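You operate a simulated robot arm through the tools that you are given. There is no shell and no other tool.

You are at the controls of a simulated robot arm. One attempt, no reset.

JOB
Close down: stirrer off, blue and white dials to 10 ml, lid on the jar, teal-ring beaker off the mat.
Fine: stand the beaker on the stirrer's plate. Set down upright: teal-ring beaker.
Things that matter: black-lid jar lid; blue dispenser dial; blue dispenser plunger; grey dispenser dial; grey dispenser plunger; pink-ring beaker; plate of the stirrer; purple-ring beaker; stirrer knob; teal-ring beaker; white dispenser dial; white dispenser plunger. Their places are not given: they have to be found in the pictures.

The check looks at the end state, three seconds after you hand in, the way a careful person would. Anything else that was tipped, shoved, dropped, spilled or broken makes it a failure. A push-on lid holds only when it is set on centred and level and pressed home; a screw cap is set on level and turned clockwise until tight.

ROBOT AND FRAMES
A 6-joint arm with a two-finger gripper, fixed in place. Base frame: the origin is on the floor under the middle of its stand, x ahead of it, y to its left, z up; the work surface is at about z = 0.86. Readings come in m, degrees, newtons and seconds.
It reaches about 1.206 m from its shoulder. Its first joint turns from -166.0 to 166.0 degrees. Payload 2.45 kg.
The tool frame sits at the grasp point between the pads (the TCP): z along the fingers, y along the line on which they close. The tips reach 0.02 m beyond it. The gripper opens to 0.14 m; its body begins 0.168 m behind the TCP.
Orientation is that of the tool frame in the base frame, as a unit quaternion [w, x, y, z]. With the fingers straight down and closing along the base's y, the tool's x points along the base's -x, its y along +y and its z along -z.

CONTROLS
- The arm moves only by the tool apply_moves. Its argument "steps" is a list of rows, each a list of 7 numbers: the shift along the base's x, y, z in units of 150 mm (1.0 is 150 mm), then the turn, a rotation vector about the base's x, y, z in units of 120 degrees (1.0 is 120 degrees), then the finger opening in m, from 0 to 0.14. In form: [[dx, dy, dz, wx, wy, wz, claw], ...]. A call has 1 to 20 rows; each row is the pose to reach, as a shift and turn from the pose commanded when the call began. A call with a number of a shift or a turn outside -1 to 1 is refused whole. Rows are played at 5 a second. More than 0.05 m and 8.6 degrees between two rows, or a gripper value outside its range, and nothing of the call is played. A pose out of reach is approached as far as the arm can. The call stops where the force on the tool passes 90 N (or 10 N more than at its start, if that is more) or the arm is blocked; 0.2 s more then pass. The fingers move at their own pace (about 0.045 m/s each) and stop on an object; they squeeze with about 35 N. The grip force told is the motor's: it shows also when the fingers shut on nothing. Time passes only in rows, and 0.2 s behind the last, so rows that repeat a pose let the fingers close. The reply holds the time, the measured pose of the TCP, the force on the tool along the base axes, the opening and the grip force, in the units named above and with some noise, with the torque about the TCP (base axes, N m) and any sound that the robot's microphone picked up, and new pictures: "views" is both (left out), scene, wrist or none.
- Cameras (640 x 400 px; columns grow to the right, rows downward): "scene" is fixed at [0.0499, 0.5, 1.6736]; the picture's right is [0.04, -1.00, 0.00], its down [-0.84, -0.03, -0.54] and it looks along [0.53, 0.02, -0.84] (base axes); focal length 290 px, centre (320, 200). "wrist" rides on the gripper at [0.078, 0.011, -0.209] in the tool frame; the picture's right is [-0.14, 0.99, 0.00], its down [-0.92, -0.13, -0.37] and it looks along [-0.37, -0.05, 0.93] (tool axes); focal length 280 px, centre (320, 200).
- probe_pixels(camera, pixels): for up to 12 pixels [column, row] of the newest picture of that camera ("zoom" is the newest enlarged one), the place [x, y, z] in the base frame of the surface seen there, good to about 0.002 m. No time passes.
- zoom(camera, box): a new picture of the part [left, top, right, bottom] of that camera's present view, enlarged. No time passes.
- close_job(): hands the job in; it is judged then, once.

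Unless the task says otherwise, let go and move clear before handing in.

The tools are called as a command line: name --pt "numbers of a row" for each row, then --argument value for the rest, lists and objects as JSON in quotes. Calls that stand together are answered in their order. apply_moves: Moves the arm, as the interface text tells. Its arguments: {"type":"object","properties":{"steps":{"type":"array","items":{"type":"array","items":{"type":"number"}}},"views":{"type":"string","enum":["both","scene","wrist","none"]}},"required":["steps"]} The other tools are called the same way: probe_pixels (camera, pixels) gives the place of the surface under pixels of a picture; zoom (camera, box) takes an enlarged picture of a part of a camera's view; close_job () hands the job in.

At the start:

```text
t: 0.0
position: [0.4114, 0.2901, 1.3668]
tcp_rot: [0.0, 0.0, 1.0, 0.0]
ft_force: [0.7, -0.3, 0.2]
moment: [0.01, -0.01, 0.0]
gripper_width: 0.1402
grip_force: 0.0
```

scene: 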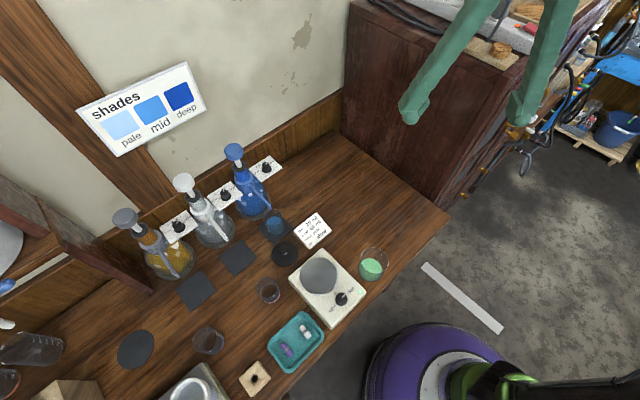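
wrist: 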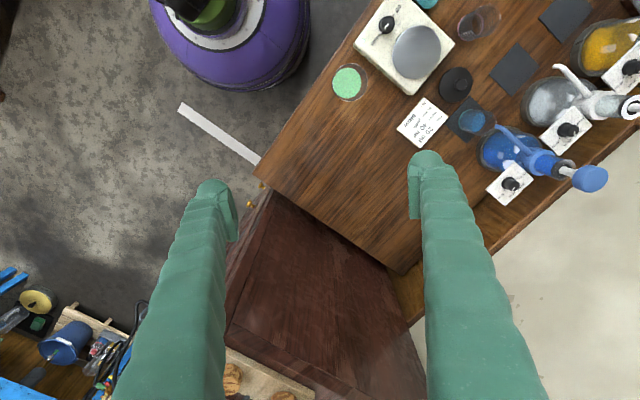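

The scene shows three dispensers (around pixels 165,250; 210,210; 250,180), the stirrer at (325,290) and several small vessels. I'll zoom in on them first to identify each.

zoom --camera "scene" --box '[220, 190, 420, 315]'

zoom --camera "scene" --box '[100, 130, 300, 255]'

zoom --camera "scene" --box '[100, 270, 308, 400]'

zoom --camera "scene" --box '[0, 270, 208, 400]'

zoom --camera "wrist" --box '[320, 0, 640, 200]'

```text
3.20 times, centred on (320, 252) of scene
```

zoom: 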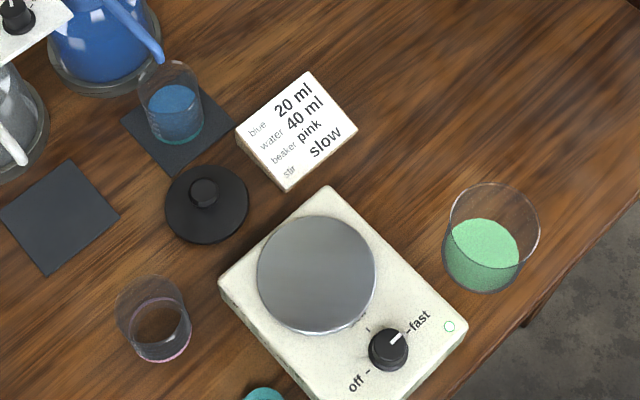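

```text
3.20 times, centred on (200, 192) of scene
```

zoom: 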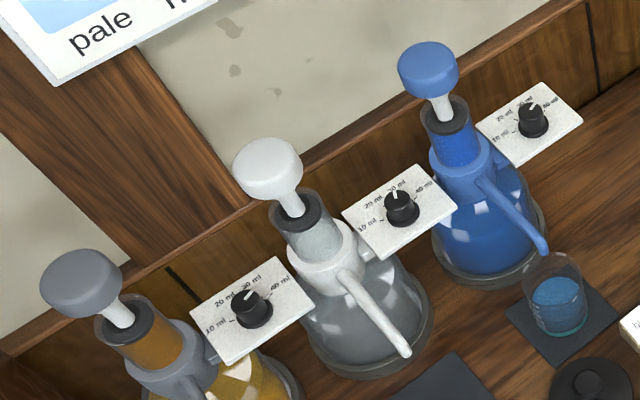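

```text
3.08 times, centred on (204, 335) of scene
```

zoom: 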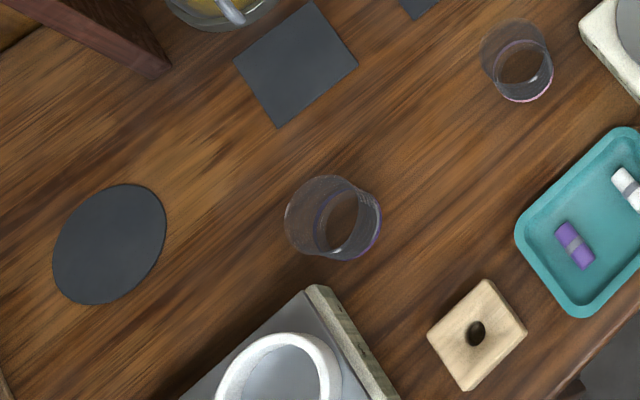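

```text
3.08 times, centred on (104, 335) of scene
```

zoom: 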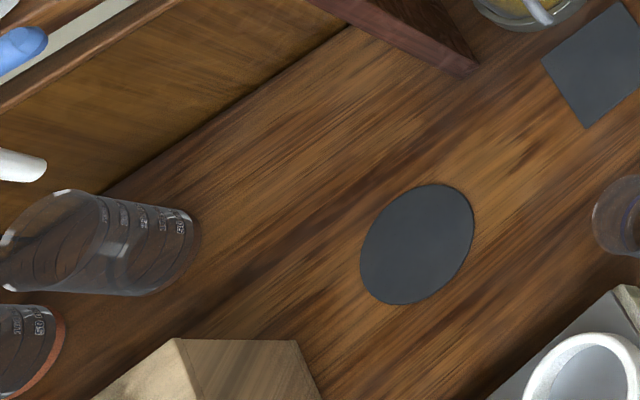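

```text
2.00 times, centred on (480, 100) of wrist
```

zoom: 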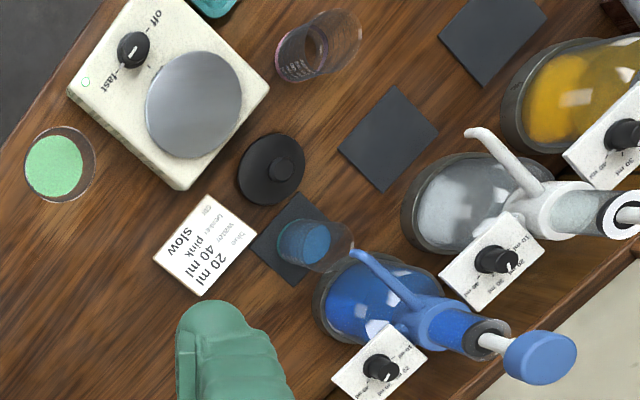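

The green-powder jar at scene (372,265) looks open, with its black lid at (285,253). The teal-ring beaker stands on the mat under the blue spout (275,225). I'll probe the important points next.

probe_pixels --camera "scene" --pixels '[[320, 273], [342, 299], [285, 250], [284, 262], [372, 265], [372, 250], [274, 229], [275, 243], [310, 232], [350, 200], [440, 215], [300, 310]]'

probe_pixels --camera "scene" --pixels '[[266, 167], [225, 195], [178, 227], [233, 151], [183, 183], [126, 217], [258, 177], [210, 210], [268, 292], [208, 340], [268, 206], [226, 240]]'

zoom --camera "scene" --box '[300, 270, 380, 320]'

zoom --camera "scene" --box '[240, 150, 288, 180]'

zoom --camera "scene" --box '[202, 180, 250, 210]'

zoom --camera "scene" --box '[340, 235, 404, 275]'

zoom --camera "scene" --box '[250, 200, 314, 240]'

```text
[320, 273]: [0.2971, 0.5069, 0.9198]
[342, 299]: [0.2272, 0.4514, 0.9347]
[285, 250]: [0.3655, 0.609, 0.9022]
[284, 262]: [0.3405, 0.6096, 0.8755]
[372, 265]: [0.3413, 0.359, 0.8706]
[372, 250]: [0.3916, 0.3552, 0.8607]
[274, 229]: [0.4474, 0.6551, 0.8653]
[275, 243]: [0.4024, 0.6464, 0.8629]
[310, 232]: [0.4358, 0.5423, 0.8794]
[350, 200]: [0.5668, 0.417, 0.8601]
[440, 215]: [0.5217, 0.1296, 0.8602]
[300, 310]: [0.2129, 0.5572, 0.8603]
```

```text
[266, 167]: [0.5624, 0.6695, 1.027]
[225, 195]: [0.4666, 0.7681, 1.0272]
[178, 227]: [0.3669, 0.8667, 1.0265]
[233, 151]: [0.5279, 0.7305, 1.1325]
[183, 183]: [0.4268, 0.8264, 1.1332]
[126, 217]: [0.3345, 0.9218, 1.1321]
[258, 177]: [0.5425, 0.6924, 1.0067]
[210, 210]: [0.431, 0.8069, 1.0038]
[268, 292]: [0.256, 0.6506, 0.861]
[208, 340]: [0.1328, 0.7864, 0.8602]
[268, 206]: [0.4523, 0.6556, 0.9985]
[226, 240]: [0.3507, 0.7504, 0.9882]
```

```text
8.00 times, centred on (340, 295) of scene
```

zoom: 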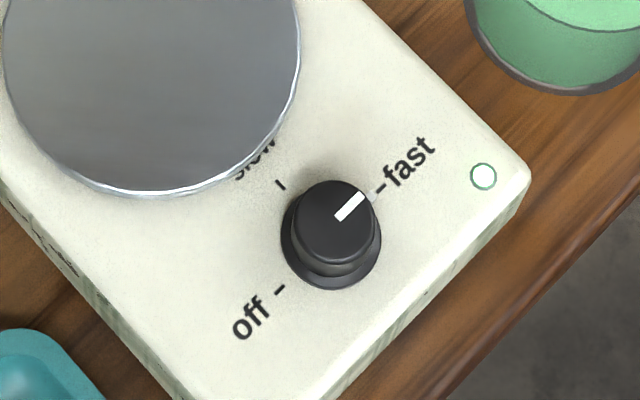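

```text
13.33 times, centred on (264, 165) of scene
```

zoom: 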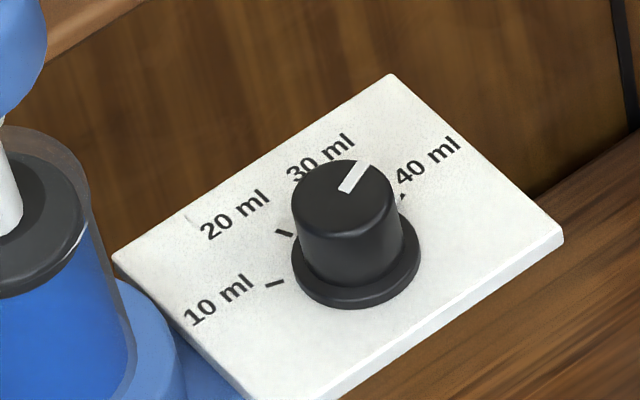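

```text
13.33 times, centred on (226, 195) of scene
```

zoom: 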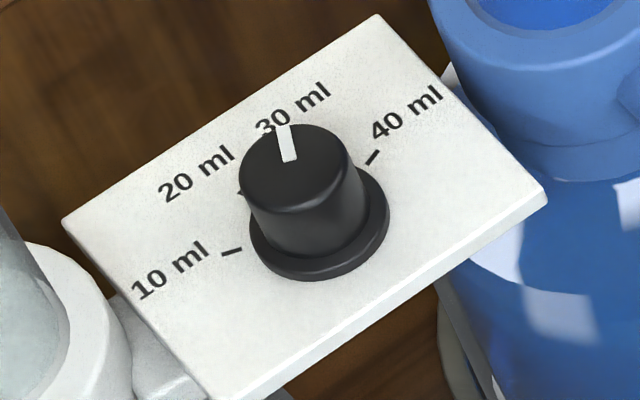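

```text
10.00 times, centred on (372, 255) of scene
```

zoom: 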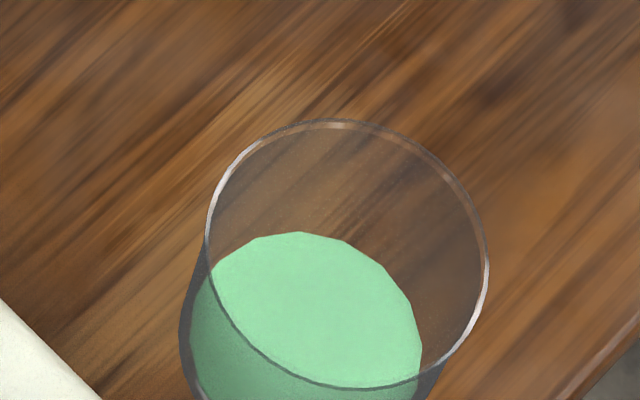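

```text
10.00 times, centred on (282, 220) of scene
```

zoom: 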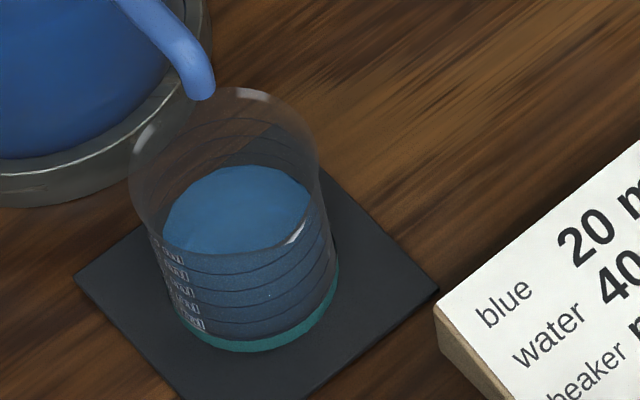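

The dials and knobs have vertical axes and their labels run up and to the right in the picture. I'll zoom on the blue dial to measure its ticks precisely.

zoom --camera "scene" --box '[240, 150, 288, 180]'

```text
13.33 times, centred on (264, 165) of scene
```

zoom: 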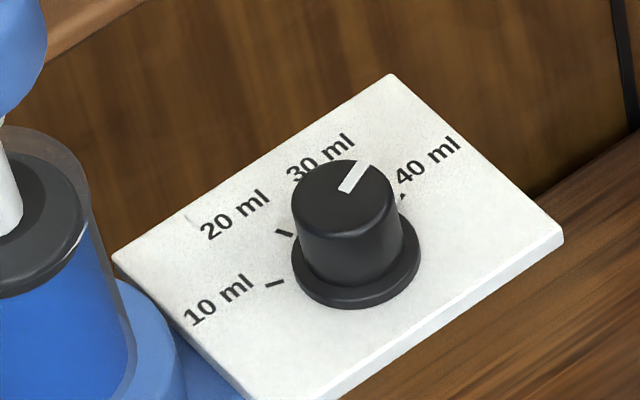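

probe_pixels --camera "zoom" --pixels '[[267, 285], [281, 283], [278, 229], [288, 236], [403, 197], [350, 172], [365, 165], [341, 190], [300, 190], [395, 195], [346, 228], [356, 304]]'

probe_pixels --camera "zoom" --pixels '[[115, 258], [392, 76], [563, 233], [250, 395], [218, 290], [232, 215], [320, 155], [428, 160], [293, 260], [420, 250], [345, 195], [480, 240]]'

```text
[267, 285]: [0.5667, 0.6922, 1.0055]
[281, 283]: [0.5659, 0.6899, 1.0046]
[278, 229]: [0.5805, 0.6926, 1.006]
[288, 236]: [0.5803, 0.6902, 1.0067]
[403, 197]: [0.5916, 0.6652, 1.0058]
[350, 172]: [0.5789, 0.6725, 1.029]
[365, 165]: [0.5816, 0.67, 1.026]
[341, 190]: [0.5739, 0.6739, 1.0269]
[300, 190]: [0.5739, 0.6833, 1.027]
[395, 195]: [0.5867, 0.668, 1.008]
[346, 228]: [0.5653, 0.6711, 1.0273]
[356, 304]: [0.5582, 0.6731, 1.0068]
```

```text
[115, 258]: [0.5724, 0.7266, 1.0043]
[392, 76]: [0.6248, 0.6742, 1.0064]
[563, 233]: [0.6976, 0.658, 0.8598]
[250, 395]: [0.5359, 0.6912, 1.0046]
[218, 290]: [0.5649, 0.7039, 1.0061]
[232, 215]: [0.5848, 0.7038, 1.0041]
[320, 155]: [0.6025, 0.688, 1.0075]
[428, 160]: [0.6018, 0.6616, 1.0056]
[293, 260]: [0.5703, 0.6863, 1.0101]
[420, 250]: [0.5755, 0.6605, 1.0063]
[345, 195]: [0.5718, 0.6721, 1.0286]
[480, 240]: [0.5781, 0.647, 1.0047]
```

Blue knob centre is about (0.572, 0.672), top at z≈1.027, with ticks about 40° apart on a panel at z≈1.005. I'll look next at the finger shape, the white dial and the stirrer knob.

zoom --camera "scene" --box '[380, 0, 620, 150]'

zoom --camera "wrist" --box '[320, 60, 544, 200]'

zoom --camera "scene" --box '[202, 180, 250, 210]'

```text
2.67 times, centred on (500, 75) of scene
```

zoom: 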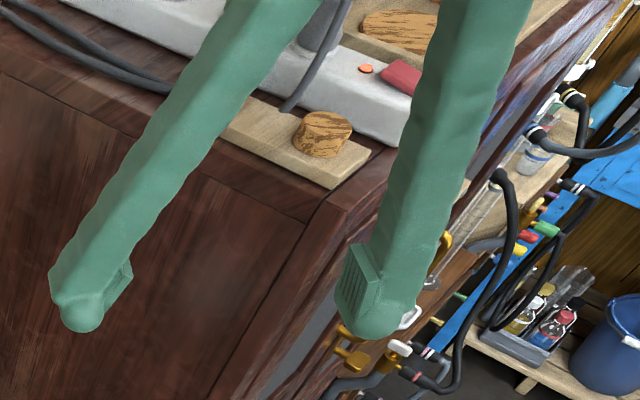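

```text
2.86 times, centred on (432, 130) of wrist
```

zoom: 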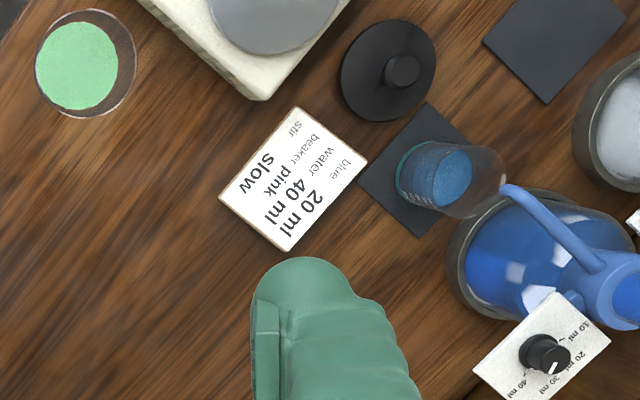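

```text
13.33 times, centred on (226, 195) of scene
```

zoom: 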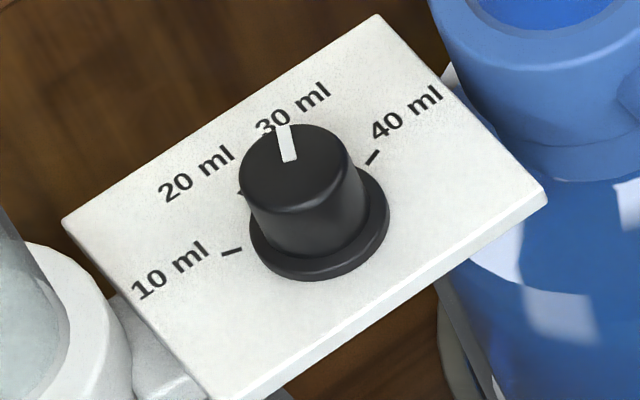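

I'll probe the fingers for their thickness, and the white dial ticks in the newest zoom.

probe_pixels --camera "zoom" --pixels '[[225, 252], [240, 250], [240, 190], [368, 162], [376, 153], [282, 128], [290, 158], [245, 170], [348, 165], [313, 278], [252, 225], [388, 210]]'

probe_pixels --camera "scene" --pixels '[[402, 110], [410, 122], [426, 108], [418, 90], [512, 105], [520, 122], [533, 117], [528, 100], [440, 50], [545, 50], [520, 50], [460, 30]]'

```text
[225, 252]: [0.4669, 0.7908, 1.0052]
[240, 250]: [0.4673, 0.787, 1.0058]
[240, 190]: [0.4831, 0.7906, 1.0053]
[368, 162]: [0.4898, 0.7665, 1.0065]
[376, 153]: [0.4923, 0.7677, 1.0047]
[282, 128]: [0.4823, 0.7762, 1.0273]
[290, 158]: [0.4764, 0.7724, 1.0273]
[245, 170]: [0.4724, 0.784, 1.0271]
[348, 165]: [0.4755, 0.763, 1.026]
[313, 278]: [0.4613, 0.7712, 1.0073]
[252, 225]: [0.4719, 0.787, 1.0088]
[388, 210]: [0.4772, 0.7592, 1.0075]
```

```text
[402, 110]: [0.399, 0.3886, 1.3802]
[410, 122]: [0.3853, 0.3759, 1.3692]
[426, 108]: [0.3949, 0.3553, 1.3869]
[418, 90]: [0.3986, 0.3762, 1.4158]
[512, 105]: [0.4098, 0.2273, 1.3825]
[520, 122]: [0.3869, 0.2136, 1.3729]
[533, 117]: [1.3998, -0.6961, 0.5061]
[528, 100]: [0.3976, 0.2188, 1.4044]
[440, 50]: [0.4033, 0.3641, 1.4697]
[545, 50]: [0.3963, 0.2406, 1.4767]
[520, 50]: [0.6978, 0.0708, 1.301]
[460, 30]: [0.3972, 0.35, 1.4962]
```

The finger tips are about 3 cm thick and the knobs about 2.3 cm across, so a straight-down grip on each knob is feasible. I'll move over the stirrer knob at roughly (0.227, 0.451) for a close wrist view.

apply_moves --pt "-0.153 0.134 -0.2 0 0 0 0.1" --pt "-0.307 0.268 -0.4 0 0 0 0.08" --pt "-0.46 0.403 -0.6 0 0 0 0.08" --pt "-0.613 0.537 -0.8 0 0 0 0.08" --views "none"

apply_moves --pt "-0.153 0.134 -0.2 0 0 0 0.08" --pt "-0.307 0.268 -0.4 0 0 0 0.08" --pt "-0.46 0.403 -0.6 0 0 0 0.08" --pt "-0.613 0.537 -0.8 0 0 0 0.08" --views "both"

```text
t: 1.0
position: [0.3204, 0.374, 1.2448]
tcp_rot: [0.0, 0.0, 1.0, 0.0]
ft_force: [0.5, 0.3, -0.3]
moment: [-0.02, 0.01, 0.0]
gripper_width: 0.0802
grip_force: 0.0
```

```text
t: 2.0
position: [0.2326, 0.4524, 1.1252]
tcp_rot: [0.0, 0.0, 1.0, 0.0]
ft_force: [0.9, -0.6, 0.2]
moment: [0.05, 0.0, -0.04]
gripper_width: 0.0798
grip_force: 0.0
```

scene: 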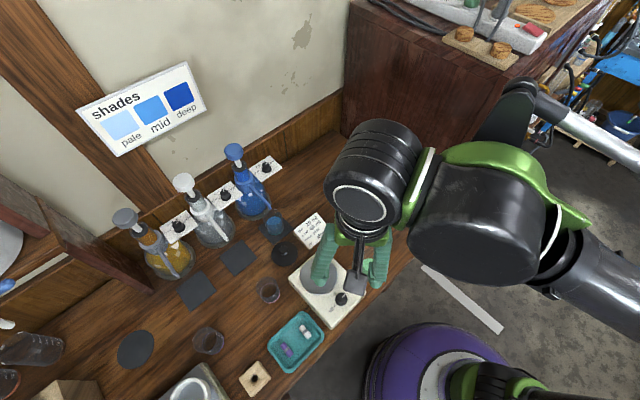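
wrist: 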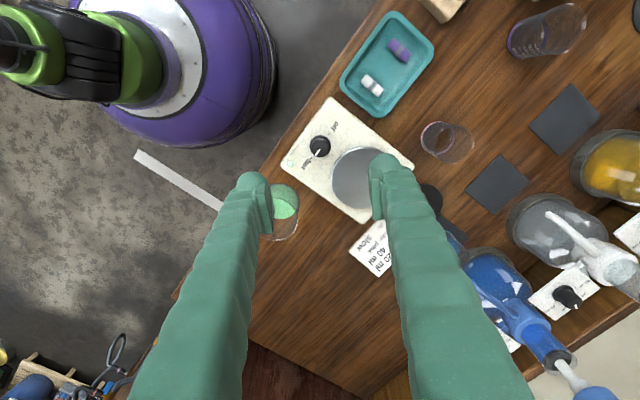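

The stirrer knob is visible in the wrist picture at (319,147). I'll zoom there and measure it.

zoom --camera "wrist" --box '[272, 105, 368, 165]'

```text
6.67 times, centred on (320, 135) of wrist
```

zoom: 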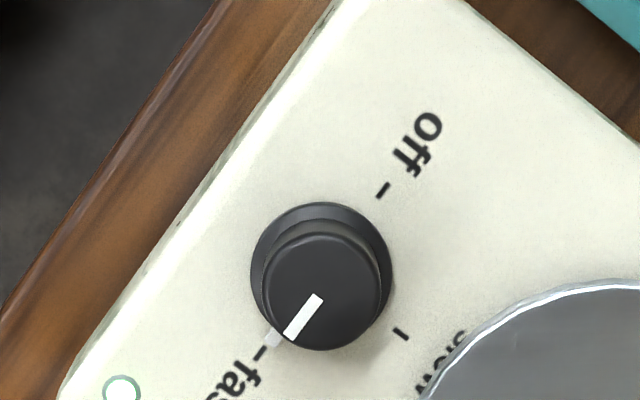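

probe_pixels --camera "zoom" --pixels '[[380, 193], [388, 186], [397, 329], [404, 337], [262, 349], [319, 298], [290, 335], [322, 292], [265, 290], [378, 290], [322, 237], [322, 347]]'

probe_pixels --camera "zoom" --pixels '[[321, 205], [252, 270], [392, 275], [540, 320], [440, 385], [300, 120], [480, 200], [272, 340], [345, 270], [300, 270], [342, 310], [560, 285]]'

```text
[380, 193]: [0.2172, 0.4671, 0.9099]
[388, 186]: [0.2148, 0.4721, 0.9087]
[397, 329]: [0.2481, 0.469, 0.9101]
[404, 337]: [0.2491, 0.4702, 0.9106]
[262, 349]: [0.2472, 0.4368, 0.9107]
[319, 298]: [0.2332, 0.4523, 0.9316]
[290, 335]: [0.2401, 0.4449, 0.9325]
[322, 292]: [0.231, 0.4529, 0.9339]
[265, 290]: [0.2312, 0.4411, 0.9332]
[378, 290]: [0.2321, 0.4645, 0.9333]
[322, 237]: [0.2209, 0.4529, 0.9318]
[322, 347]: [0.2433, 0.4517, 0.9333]
```

```text
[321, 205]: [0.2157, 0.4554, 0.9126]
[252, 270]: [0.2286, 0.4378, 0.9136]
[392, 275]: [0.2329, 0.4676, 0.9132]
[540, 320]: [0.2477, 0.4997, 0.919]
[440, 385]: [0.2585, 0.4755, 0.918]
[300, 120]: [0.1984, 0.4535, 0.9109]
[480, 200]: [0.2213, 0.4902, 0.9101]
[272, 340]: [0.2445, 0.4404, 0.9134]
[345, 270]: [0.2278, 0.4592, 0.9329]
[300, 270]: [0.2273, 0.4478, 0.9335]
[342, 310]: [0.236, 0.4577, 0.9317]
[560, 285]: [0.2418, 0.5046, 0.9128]
```

The stirrer knob axis is at (0.232, 0.453), top z 0.933, pointer at −45° (fast), and "off" is at +135°, so it needs +180° CCW. Before gripping I'll check where the pads lie relative to the finger tips.

zoom --camera "wrist" --box '[224, 160, 304, 210]'

zoom --camera "scene" --box '[290, 220, 402, 290]'

```text
8.00 times, centred on (264, 185) of wrist
```

zoom: 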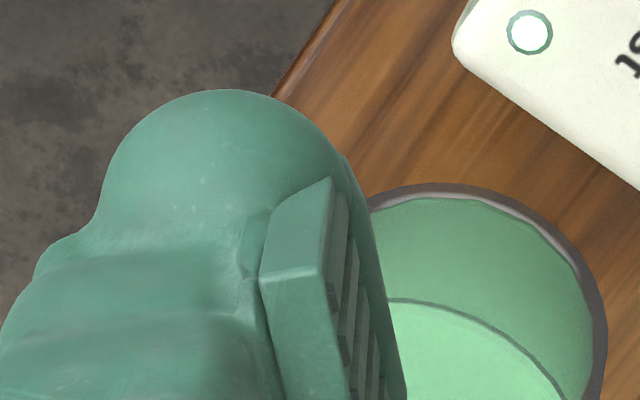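

```text
5.71 times, centred on (346, 255) of scene
```

zoom: 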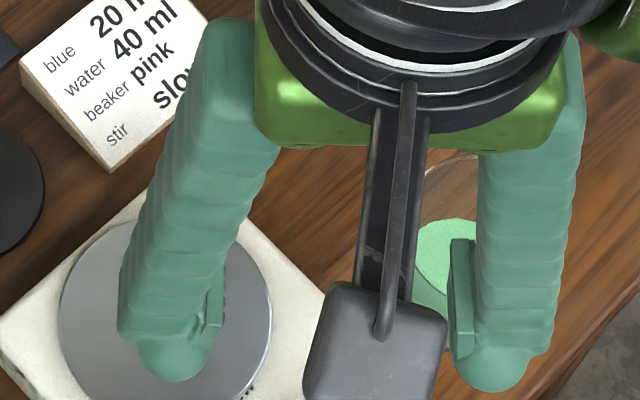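

probe_pixels --camera "zoom" --pixels '[[463, 245], [462, 300], [462, 352], [475, 370], [490, 388], [525, 375], [552, 330], [172, 375], [212, 325], [220, 270], [140, 340], [190, 350]]'

```text
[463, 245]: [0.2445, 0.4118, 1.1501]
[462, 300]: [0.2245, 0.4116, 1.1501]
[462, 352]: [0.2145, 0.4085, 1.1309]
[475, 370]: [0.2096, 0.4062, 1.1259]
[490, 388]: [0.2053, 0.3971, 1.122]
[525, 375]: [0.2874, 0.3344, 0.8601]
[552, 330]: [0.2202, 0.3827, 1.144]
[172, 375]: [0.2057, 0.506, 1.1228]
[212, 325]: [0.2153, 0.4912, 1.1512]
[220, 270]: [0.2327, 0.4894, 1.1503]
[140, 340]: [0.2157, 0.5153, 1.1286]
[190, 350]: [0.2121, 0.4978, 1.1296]
```

I need the pad's lower edge height, so I'll zoom the wrist view on the pad again and probe it.

zoom --camera "wrist" --box '[224, 160, 304, 210]'

```text
8.00 times, centred on (264, 185) of wrist
```

zoom: 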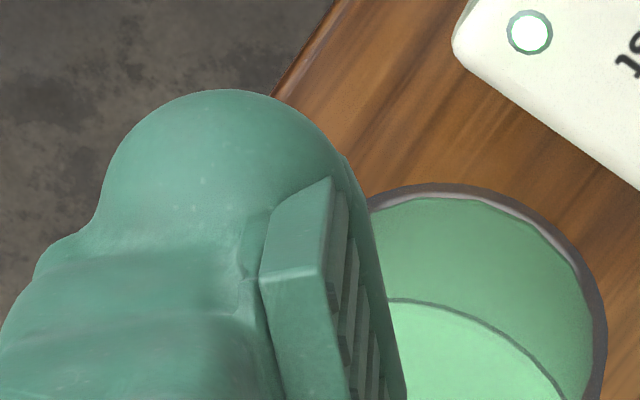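

probe_pixels --camera "zoom" --pixels '[[328, 182], [318, 268], [266, 270], [275, 220], [230, 92], [160, 130], [95, 225], [5, 300], [345, 390], [300, 330], [290, 110], [350, 180]]'

```text
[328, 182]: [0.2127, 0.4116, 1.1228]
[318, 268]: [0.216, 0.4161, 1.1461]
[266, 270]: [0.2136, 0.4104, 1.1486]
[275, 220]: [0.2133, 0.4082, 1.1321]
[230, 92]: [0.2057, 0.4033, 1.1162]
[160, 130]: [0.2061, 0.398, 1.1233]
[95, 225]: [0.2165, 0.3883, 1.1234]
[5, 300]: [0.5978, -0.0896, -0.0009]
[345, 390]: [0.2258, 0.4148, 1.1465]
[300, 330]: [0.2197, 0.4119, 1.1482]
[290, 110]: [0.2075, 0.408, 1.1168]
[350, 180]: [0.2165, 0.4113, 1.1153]
```

The pads sit at about TCP −0.025 to +0.003, with flush rounded tips below them. I'll turn the wrist to yaw −90° while high, to test the wrist range before gripping the stirrer knob.

apply_moves --pt "0 0 0 0 0 -0.07 0.06" --pt "0 0 0 0 0 -0.14 0.06" --pt "0 0 0 0 0 -0.21 0.06" --pt "0 0 0 0 0 -0.28 0.06" --pt "0 0 0 0 0 -0.35 0.06" --pt "0 0 0 0 0 -0.42 0.06" --pt "0 0 0 0 0 -0.49 0.06" --pt "0 0 0 0 0 -0.56 0.06" --pt "0 0 0 0 0 -0.63 0.06" --pt "0 0 0 0 0 -0.69 0.06" --pt "0 0 0 0 0 -0.75 0.06" --pt "0 0 0 0 0 -0.75 0.06" --views "both"

```text
t: 4.6
position: [0.2264, 0.4526, 1.1248]
tcp_rot: [0.001, 0.707, 0.707, 0.0]
ft_force: [0.2, 0.0, 0.3]
moment: [0.02, -0.01, 0.0]
gripper_width: 0.0605
grip_force: 0.0
```

scene: 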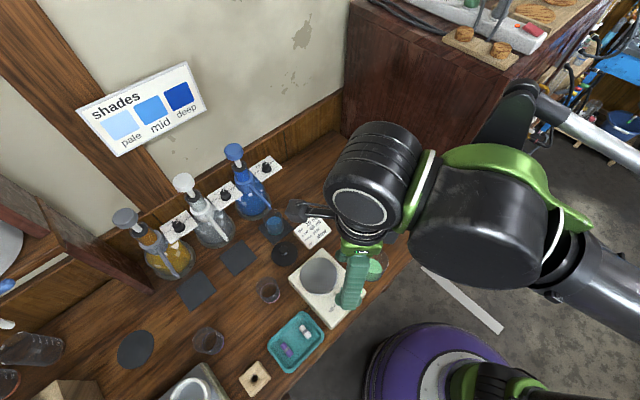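
wrist: 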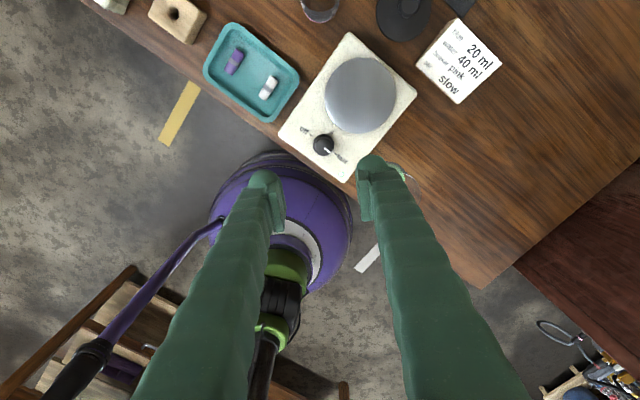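

Yaw −90° is reachable, and TCP now reads (0.226, 0.453, 1.125). I'll centre on the knob and descend to just above it.

apply_moves --pt "0.037 0.0 -0.25 0 0 0 0.06" --pt "0.037 0.0 -0.5 0 0 0 0.06" --pt "0.037 0.0 -0.75 0 0 0 0.06" --pt "0.037 0.0 -1.0 0 0 0 0.06" --pt "0.037 0.0 -1.0 0 0 0 0.06" --views "both"

```text
t: 5.8
position: [0.2333, 0.4532, 0.9776]
tcp_rot: [0.0, 0.707, 0.707, -0.001]
ft_force: [-0.3, 0.7, 0.3]
moment: [-0.01, -0.05, 0.01]
gripper_width: 0.0603
grip_force: 0.1
```

scene: 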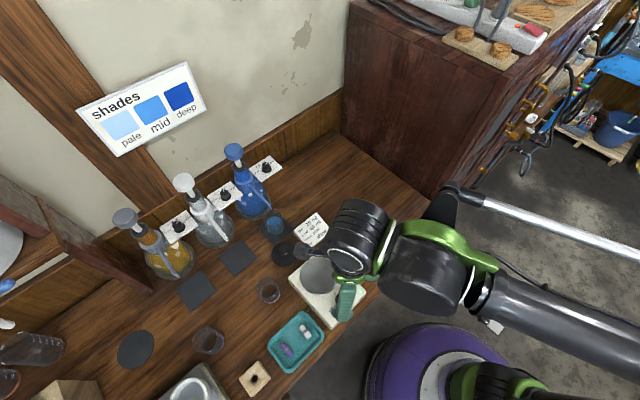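
wrist: 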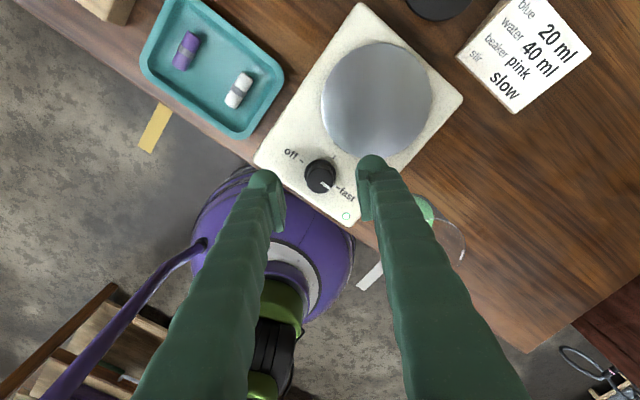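

The knob at wrist (320,175) is centred between the fingers. I'll measure the knob and plate edge from this closer view.

zoom --camera "wrist" --box '[256, 120, 384, 200]'

probe_pixels --camera "wrist" --pixels '[[323, 100], [432, 100], [377, 45], [377, 150], [308, 175], [332, 175], [320, 163], [320, 185], [340, 143], [377, 100]]'

```text
5.00 times, centred on (320, 160) of wrist
```

zoom: 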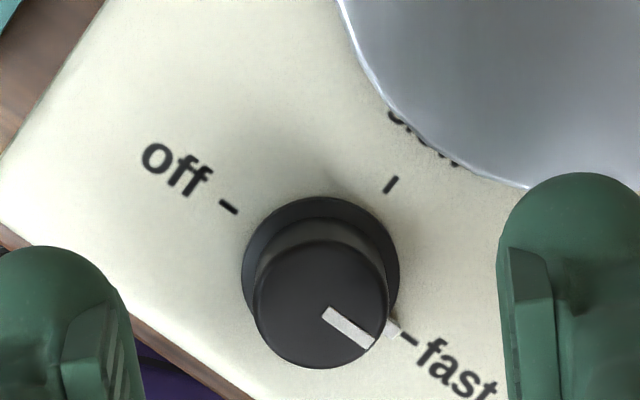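

```text
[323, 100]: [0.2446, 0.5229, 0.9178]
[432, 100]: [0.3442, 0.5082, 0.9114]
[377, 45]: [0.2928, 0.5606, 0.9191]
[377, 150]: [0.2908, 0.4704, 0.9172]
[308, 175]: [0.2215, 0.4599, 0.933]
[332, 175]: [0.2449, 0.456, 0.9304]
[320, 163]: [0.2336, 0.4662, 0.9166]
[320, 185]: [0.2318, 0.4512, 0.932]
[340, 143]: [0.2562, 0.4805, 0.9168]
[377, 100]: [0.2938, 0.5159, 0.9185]
```

The plate edge is 36 mm from the knob axis and its top is at z 0.919. I'll go down to TCP z≈0.941 so the tips stay above the plate, and close on the knob.

apply_moves --pt "-0.008 0.0 -0.12 0 0 0 0.06" --pt "-0.008 0.0 -0.243 0 0 0 0.06" --pt "-0.008 0.0 -0.243 0 0 0 0.0" --pt "-0.008 0.0 -0.243 0 0 0 0.0" --pt "-0.008 0.0 -0.243 0 0 0 0.0" --pt "-0.008 0.0 -0.243 0 0 0 0.0" --pt "-0.008 0.0 -0.243 0 0 0 0.0" --views "both"

```text
t: 7.4
position: [0.2322, 0.453, 0.9417]
tcp_rot: [0.0, 0.707, 0.707, -0.001]
ft_force: [31.8, 3.1, -6.7]
moment: [0.07, -0.32, 0.01]
gripper_width: 0.0247
grip_force: 44.9
```

scene: 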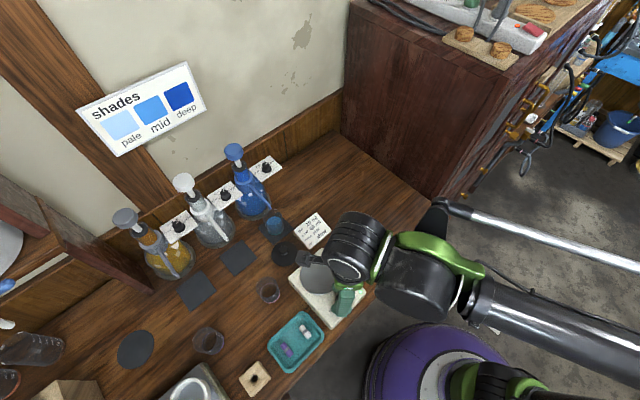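
wrist: 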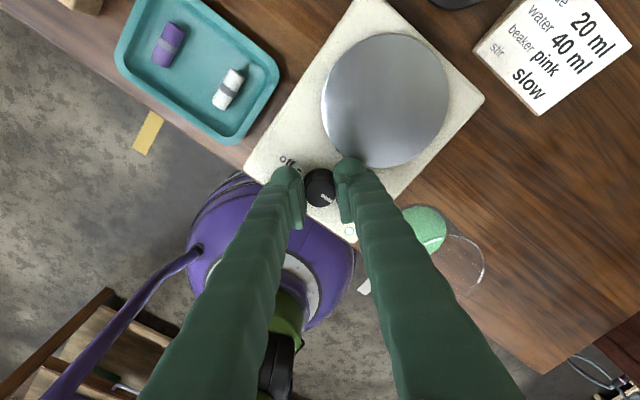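

The fingers stopped at 24.7 mm, but with 32 N sideways in +x, so the knob axis lies slightly +x of the TCP. I'll nudge +1 mm in x to balance the grip.

apply_moves --pt "0.004 0.0 0 0 0 0 0.0" --pt "0.008 0.0 0 0 0 0 0.0" --pt "0.008 0.0 0 0 0 0 0.0" --views "none"

```text
t: 8.2
position: [0.2321, 0.4541, 0.9406]
tcp_rot: [-0.001, 0.707, 0.707, -0.001]
ft_force: [18.1, 6.1, 18.3]
moment: [-0.09, -0.19, 0.01]
gripper_width: 0.0244
grip_force: 44.6
```

Sideways force fell to 18 N after that nudge. I'll move another +1 mm.

apply_moves --pt "0.004 0.0 0 0 0 0 0.0" --pt "0.008 0.0 0 0 0 0 0.0" --pt "0.008 0.0 0.0 0 0 0 0.0" --views "none"

```text
t: 9.0
position: [0.2329, 0.4525, 0.9393]
tcp_rot: [-0.001, 0.707, 0.708, 0.0]
ft_force: [-12.5, 15.2, 28.6]
moment: [0.1, 0.28, 0.0]
gripper_width: 0.0247
grip_force: 44.8
```

The grip is now roughly balanced (−12 N x, 28 N up). I'll back off 0.5 mm in x, raise slightly, and start turning +24° CCW to check that the knob follows.

apply_moves --pt "-0.003 0.0 0.006 0 0 0 0.0" --pt "-0.003 0.0 0.008 0 0 0.05 0.0" --pt "-0.003 0.0 0.008 0 0 0.1 0.0" --pt "-0.003 0.0 0.008 0 0 0.15 0.0" --pt "-0.003 0.0 0.008 0 0 0.2 0.0" --pt "-0.003 0.0 0.008 0 0 0.2 0.0" --views "both"

```text
t: 10.4
position: [0.2327, 0.4512, 0.9407]
tcp_rot: [0.0, 0.544, 0.839, -0.001]
ft_force: [-17.2, 3.9, -13.5]
moment: [-0.03, 0.15, -0.02]
gripper_width: 0.0243
grip_force: 45.1
```

scene: 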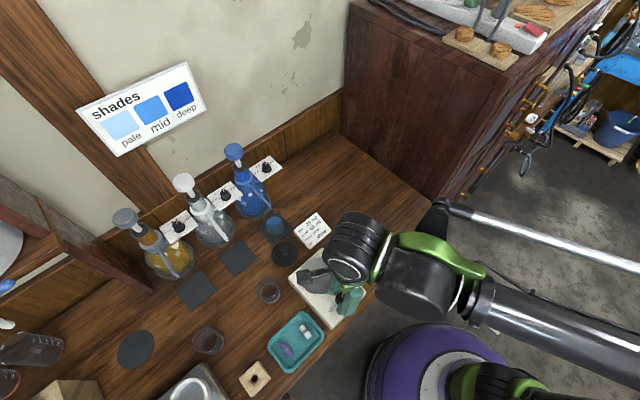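
wrist: 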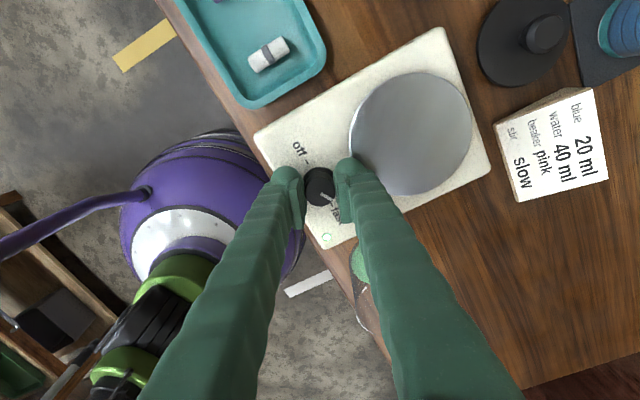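

zoom --camera "wrist" --box '[280, 150, 360, 200]'

```text
8.00 times, centred on (320, 175) of wrist
```

zoom: 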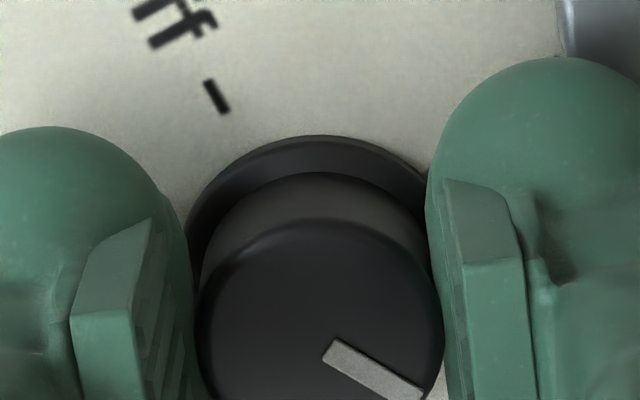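

The pointer kept nearly the same angle relative to the gripper, so the knob is following. I'll probe the pointer to confirm.

probe_pixels --camera "zoom" --pixels '[[333, 350], [415, 390], [210, 310], [435, 310], [318, 225], [380, 372]]'

```text
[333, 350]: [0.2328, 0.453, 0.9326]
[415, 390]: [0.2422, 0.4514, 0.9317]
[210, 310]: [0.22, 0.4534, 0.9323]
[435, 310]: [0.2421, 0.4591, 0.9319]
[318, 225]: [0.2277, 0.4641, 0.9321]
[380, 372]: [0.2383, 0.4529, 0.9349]
```

The knob has turned with the gripper. I'll continue another +78°.

apply_moves --pt "0 0.003 0 0 0 0.065 0" --pt "0 0.003 0 0 0 0.13 0" --pt "0 0.003 0 0 0 0.195 0" --pt "0 0.003 0 0 0 0.26 0" --pt "0 0.003 0 0 0 0.325 0" --pt "0 0.003 0 0 0 0.39 0" --pt "0 0.003 0 0 0 0.455 0" --pt "0 0.003 0 0 0 0.52 0" --pt "0 0.003 0 0 0 0.585 0" --pt "0 0.003 0 0 0 0.65 0" --pt "0 0.003 0 0 0 0.65 0" --views "wrist"

```text
t: 12.8
position: [0.2319, 0.4515, 0.942]
tcp_rot: [0.0, -0.106, 0.994, 0.0]
ft_force: [-6.6, -21.2, 19.8]
moment: [-0.34, 0.39, 0.01]
gripper_width: 0.0244
grip_force: 45.2
```

wrist: 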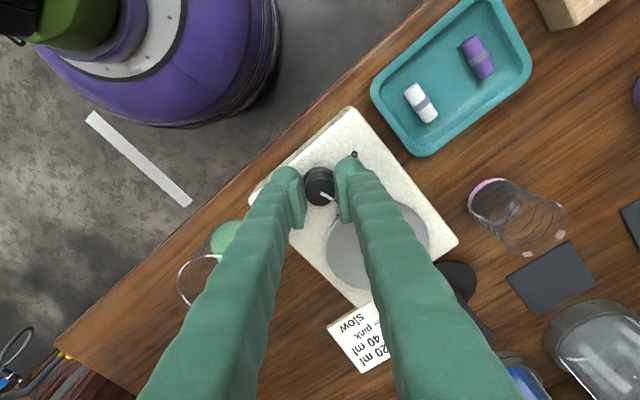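

The knob still follows, with the pointer in the same place relative to the fingers at wrist (327,196). I'll turn the last +78°.

apply_moves --pt "0 0.003 0 0 0 0.065 0" --pt "0 0.003 0 0 0 0.13 0" --pt "0 0.003 0 0 0 0.195 0" --pt "0 0.003 0 0 0 0.26 0" --pt "0 0.003 0 0 0 0.325 0" --pt "0 0.003 0 0 0 0.39 0" --pt "0 0.003 0 0 0 0.455 0" --pt "0 0.003 0 0 0 0.52 0" --pt "0 0.003 0 0 0 0.585 0" --pt "0 0.003 0 0 0 0.65 0" --pt "0 0.003 0 0 0 0.65 0" --views "both"

```text
t: 15.2
position: [0.232, 0.4535, 0.9397]
tcp_rot: [-0.001, 0.708, -0.706, -0.001]
ft_force: [-2.8, -2.0, 9.2]
moment: [0.57, 0.03, -0.32]
gripper_width: 0.0245
grip_force: 45.2
```

scene: 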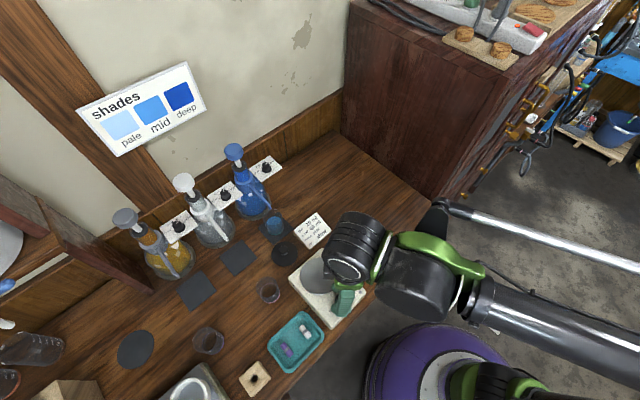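
wrist: 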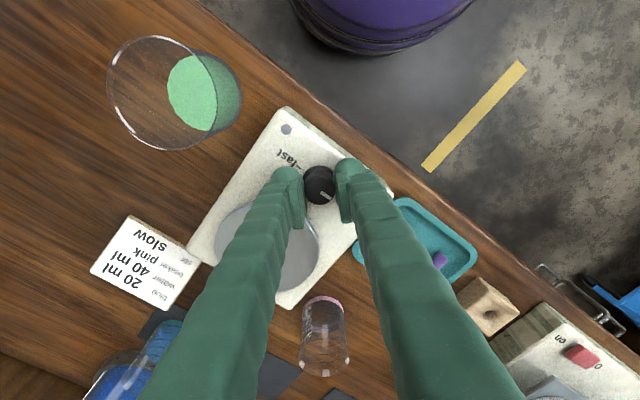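

A torque of −0.32 N m at the end suggests the knob hit its "off" stop, and the indicator lamp at wrist (286,129) has gone dark. I'll open the fingers, rise and verify.

apply_moves --pt "0 0 0 0 0 0 0.06" --pt "0 0 0 0 0 0 0.06" --pt "0 0 0.05 0 0 0 0.06" --pt "0 0 0.25 0 0 0 0.06" --pt "0 0 0.5 0 0 0 0.06" --pt "0 0 0.8 0 0 0 0.06" --pt "0 0 0.8 0 0 0 0.06" --views "both"

zoom --camera "wrist" --box '[240, 90, 400, 190]'

```text
t: 16.8
position: [0.2301, 0.452, 1.0621]
tcp_rot: [0.0, -0.707, 0.707, 0.0]
ft_force: [-0.1, -0.1, -0.8]
moment: [0.01, 0.0, 0.0]
gripper_width: 0.0599
grip_force: 0.2
```

scene: 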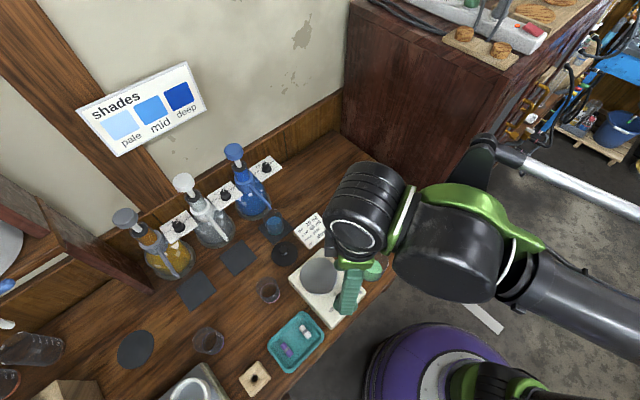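
wrist: 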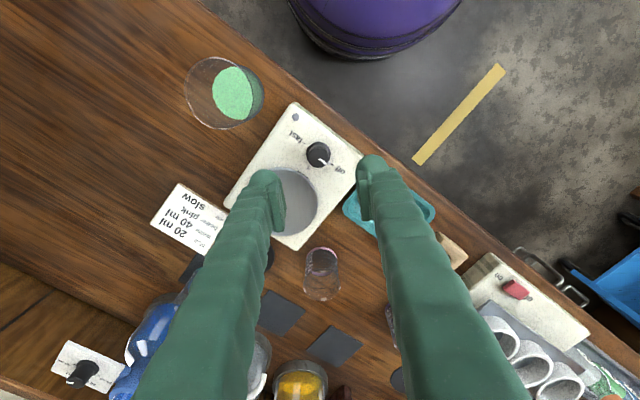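

```text
4.00 times, centred on (320, 140) of wrist
```

zoom: 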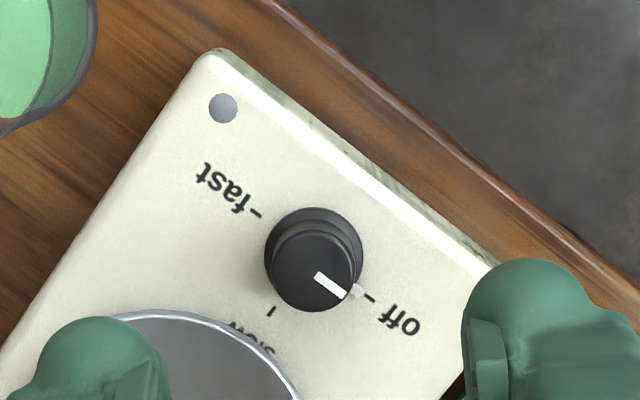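

The pointer is on "off" and the lamp is dark, so the stirrer is off. Next I'll move above the black lid at about (0.36, 0.60), turning the wrist to yaw 45° so the fingers close parallel to the stirrer's edge.

apply_moves --pt "0.144 0.165 0.1 0 0 -0.0625 0.06" --pt "0.289 0.33 0.2 0 0 -0.125 0.06" --pt "0.433 0.494 0.253 0 0 -0.1875 0.06" --pt "0.578 0.658 0.253 0 0 -0.25 0.06" --pt "0.722 0.823 0.253 0 0 -0.3125 0.06" --pt "0.867 0.987 0.253 0 0 -0.375 0.06" --pt "0.867 0.987 0.253 0 0 -0.375 0.06" --views "both"

zoom --camera "wrist" --box '[240, 90, 400, 190]'

```text
t: 18.4
position: [0.3639, 0.6024, 1.0997]
tcp_rot: [0.0, -0.383, 0.924, 0.0]
ft_force: [0.8, -0.8, 0.5]
moment: [-0.03, -0.03, 0.03]
gripper_width: 0.06
grip_force: 0.0
```

scene: 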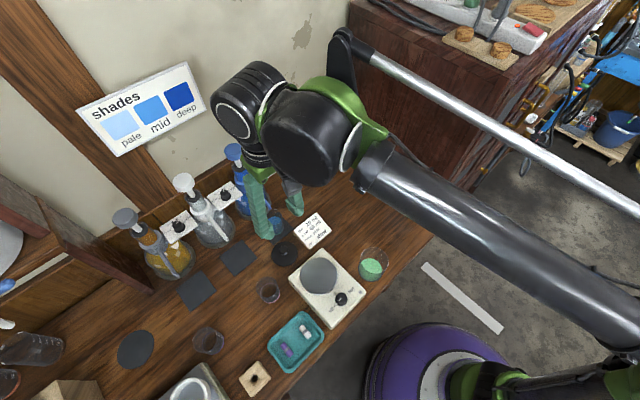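
wrist: 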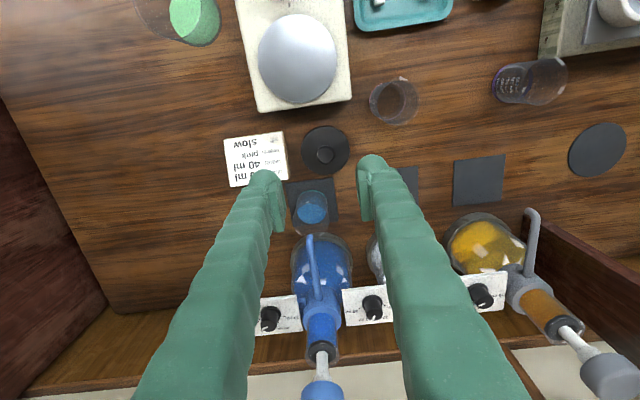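

```text
4.00 times, centred on (320, 140) of wrist
```

zoom: 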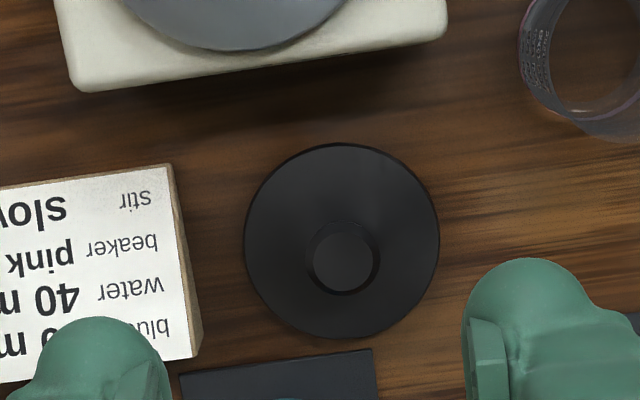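

probe_pixels --camera "zoom" --pixels '[[344, 263], [315, 263], [373, 263], [344, 235], [344, 290], [248, 240], [437, 240], [342, 148], [342, 335], [342, 200], [290, 240], [400, 260]]'

probe_pixels --camera "wrist" --pixels '[[330, 170], [314, 195], [330, 182], [310, 210], [300, 200], [318, 240], [305, 232], [250, 100], [350, 98]]'

zoom --camera "scene" --box '[264, 220, 312, 280]'

```text
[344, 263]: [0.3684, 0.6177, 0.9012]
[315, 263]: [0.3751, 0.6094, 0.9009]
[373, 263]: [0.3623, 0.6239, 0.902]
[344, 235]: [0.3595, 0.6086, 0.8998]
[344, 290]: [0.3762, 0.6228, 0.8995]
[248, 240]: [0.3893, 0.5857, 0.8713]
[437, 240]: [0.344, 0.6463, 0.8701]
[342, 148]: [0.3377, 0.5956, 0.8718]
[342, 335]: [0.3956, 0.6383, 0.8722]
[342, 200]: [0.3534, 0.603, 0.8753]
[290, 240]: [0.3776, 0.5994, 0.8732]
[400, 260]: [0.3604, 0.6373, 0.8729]
```

```text
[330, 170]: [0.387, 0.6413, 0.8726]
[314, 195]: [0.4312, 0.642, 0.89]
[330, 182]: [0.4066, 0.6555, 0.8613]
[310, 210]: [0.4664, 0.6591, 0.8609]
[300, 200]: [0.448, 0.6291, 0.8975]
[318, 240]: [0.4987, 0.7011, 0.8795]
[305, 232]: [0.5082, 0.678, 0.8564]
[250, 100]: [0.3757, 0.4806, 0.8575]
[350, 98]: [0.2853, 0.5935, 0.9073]
```

```text
6.67 times, centred on (288, 250) of scene
```

zoom: 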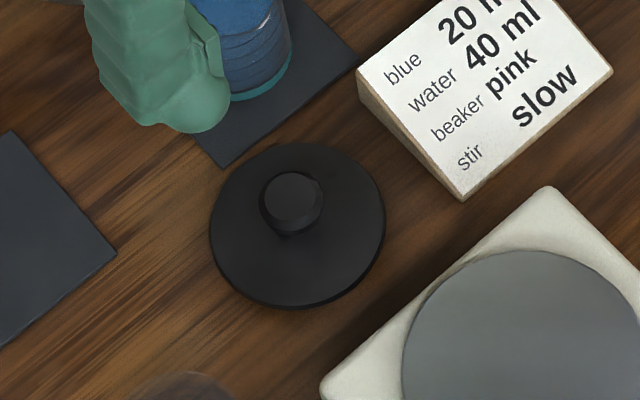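

The lid's centre is at (0.367, 0.616), its disk top at z≈0.874 and its knob top at z≈0.9005. I'll descend above it with a narrower 40 mm opening to stay clear of the card.

apply_moves --pt "0.021 0.091 -0.25 0 0 0 0.045" --pt "0.021 0.091 -0.5 0 0 0 0.042" --pt "0.021 0.091 -0.75 0 0 0 0.042" --pt "0.021 0.091 -0.98 0 0 0 0.042" --pt "0.021 0.091 -0.98 0 0 0 0.042" --pt "0.021 0.091 -0.98 0 0 0 0.042" --views "both"

zoom --camera "wrist" --box '[240, 100, 400, 200]'

```text
t: 19.8
position: [0.3666, 0.616, 0.9544]
tcp_rot: [0.0, -0.383, 0.924, 0.0]
ft_force: [0.3, 0.9, 0.0]
moment: [-0.01, -0.02, 0.0]
gripper_width: 0.0422
grip_force: 0.0
```

scene: 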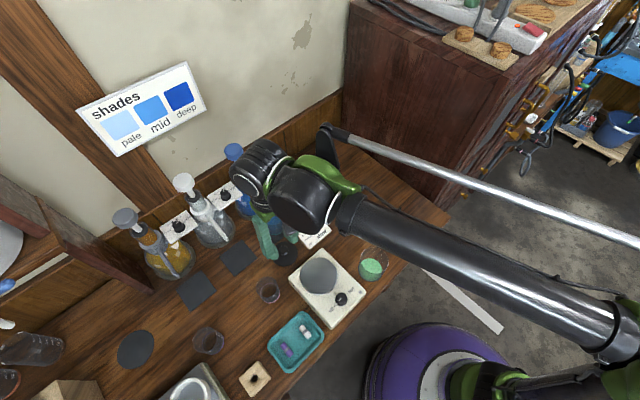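
wrist: 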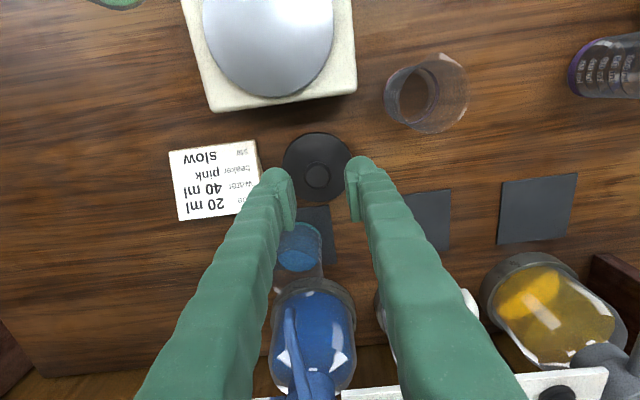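

```text
4.00 times, centred on (320, 150) of wrist
```

zoom: 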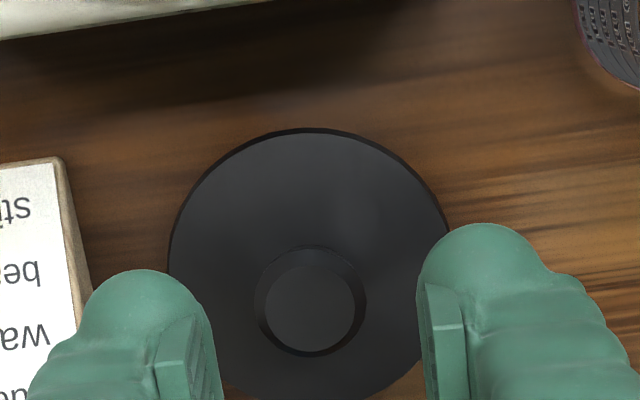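

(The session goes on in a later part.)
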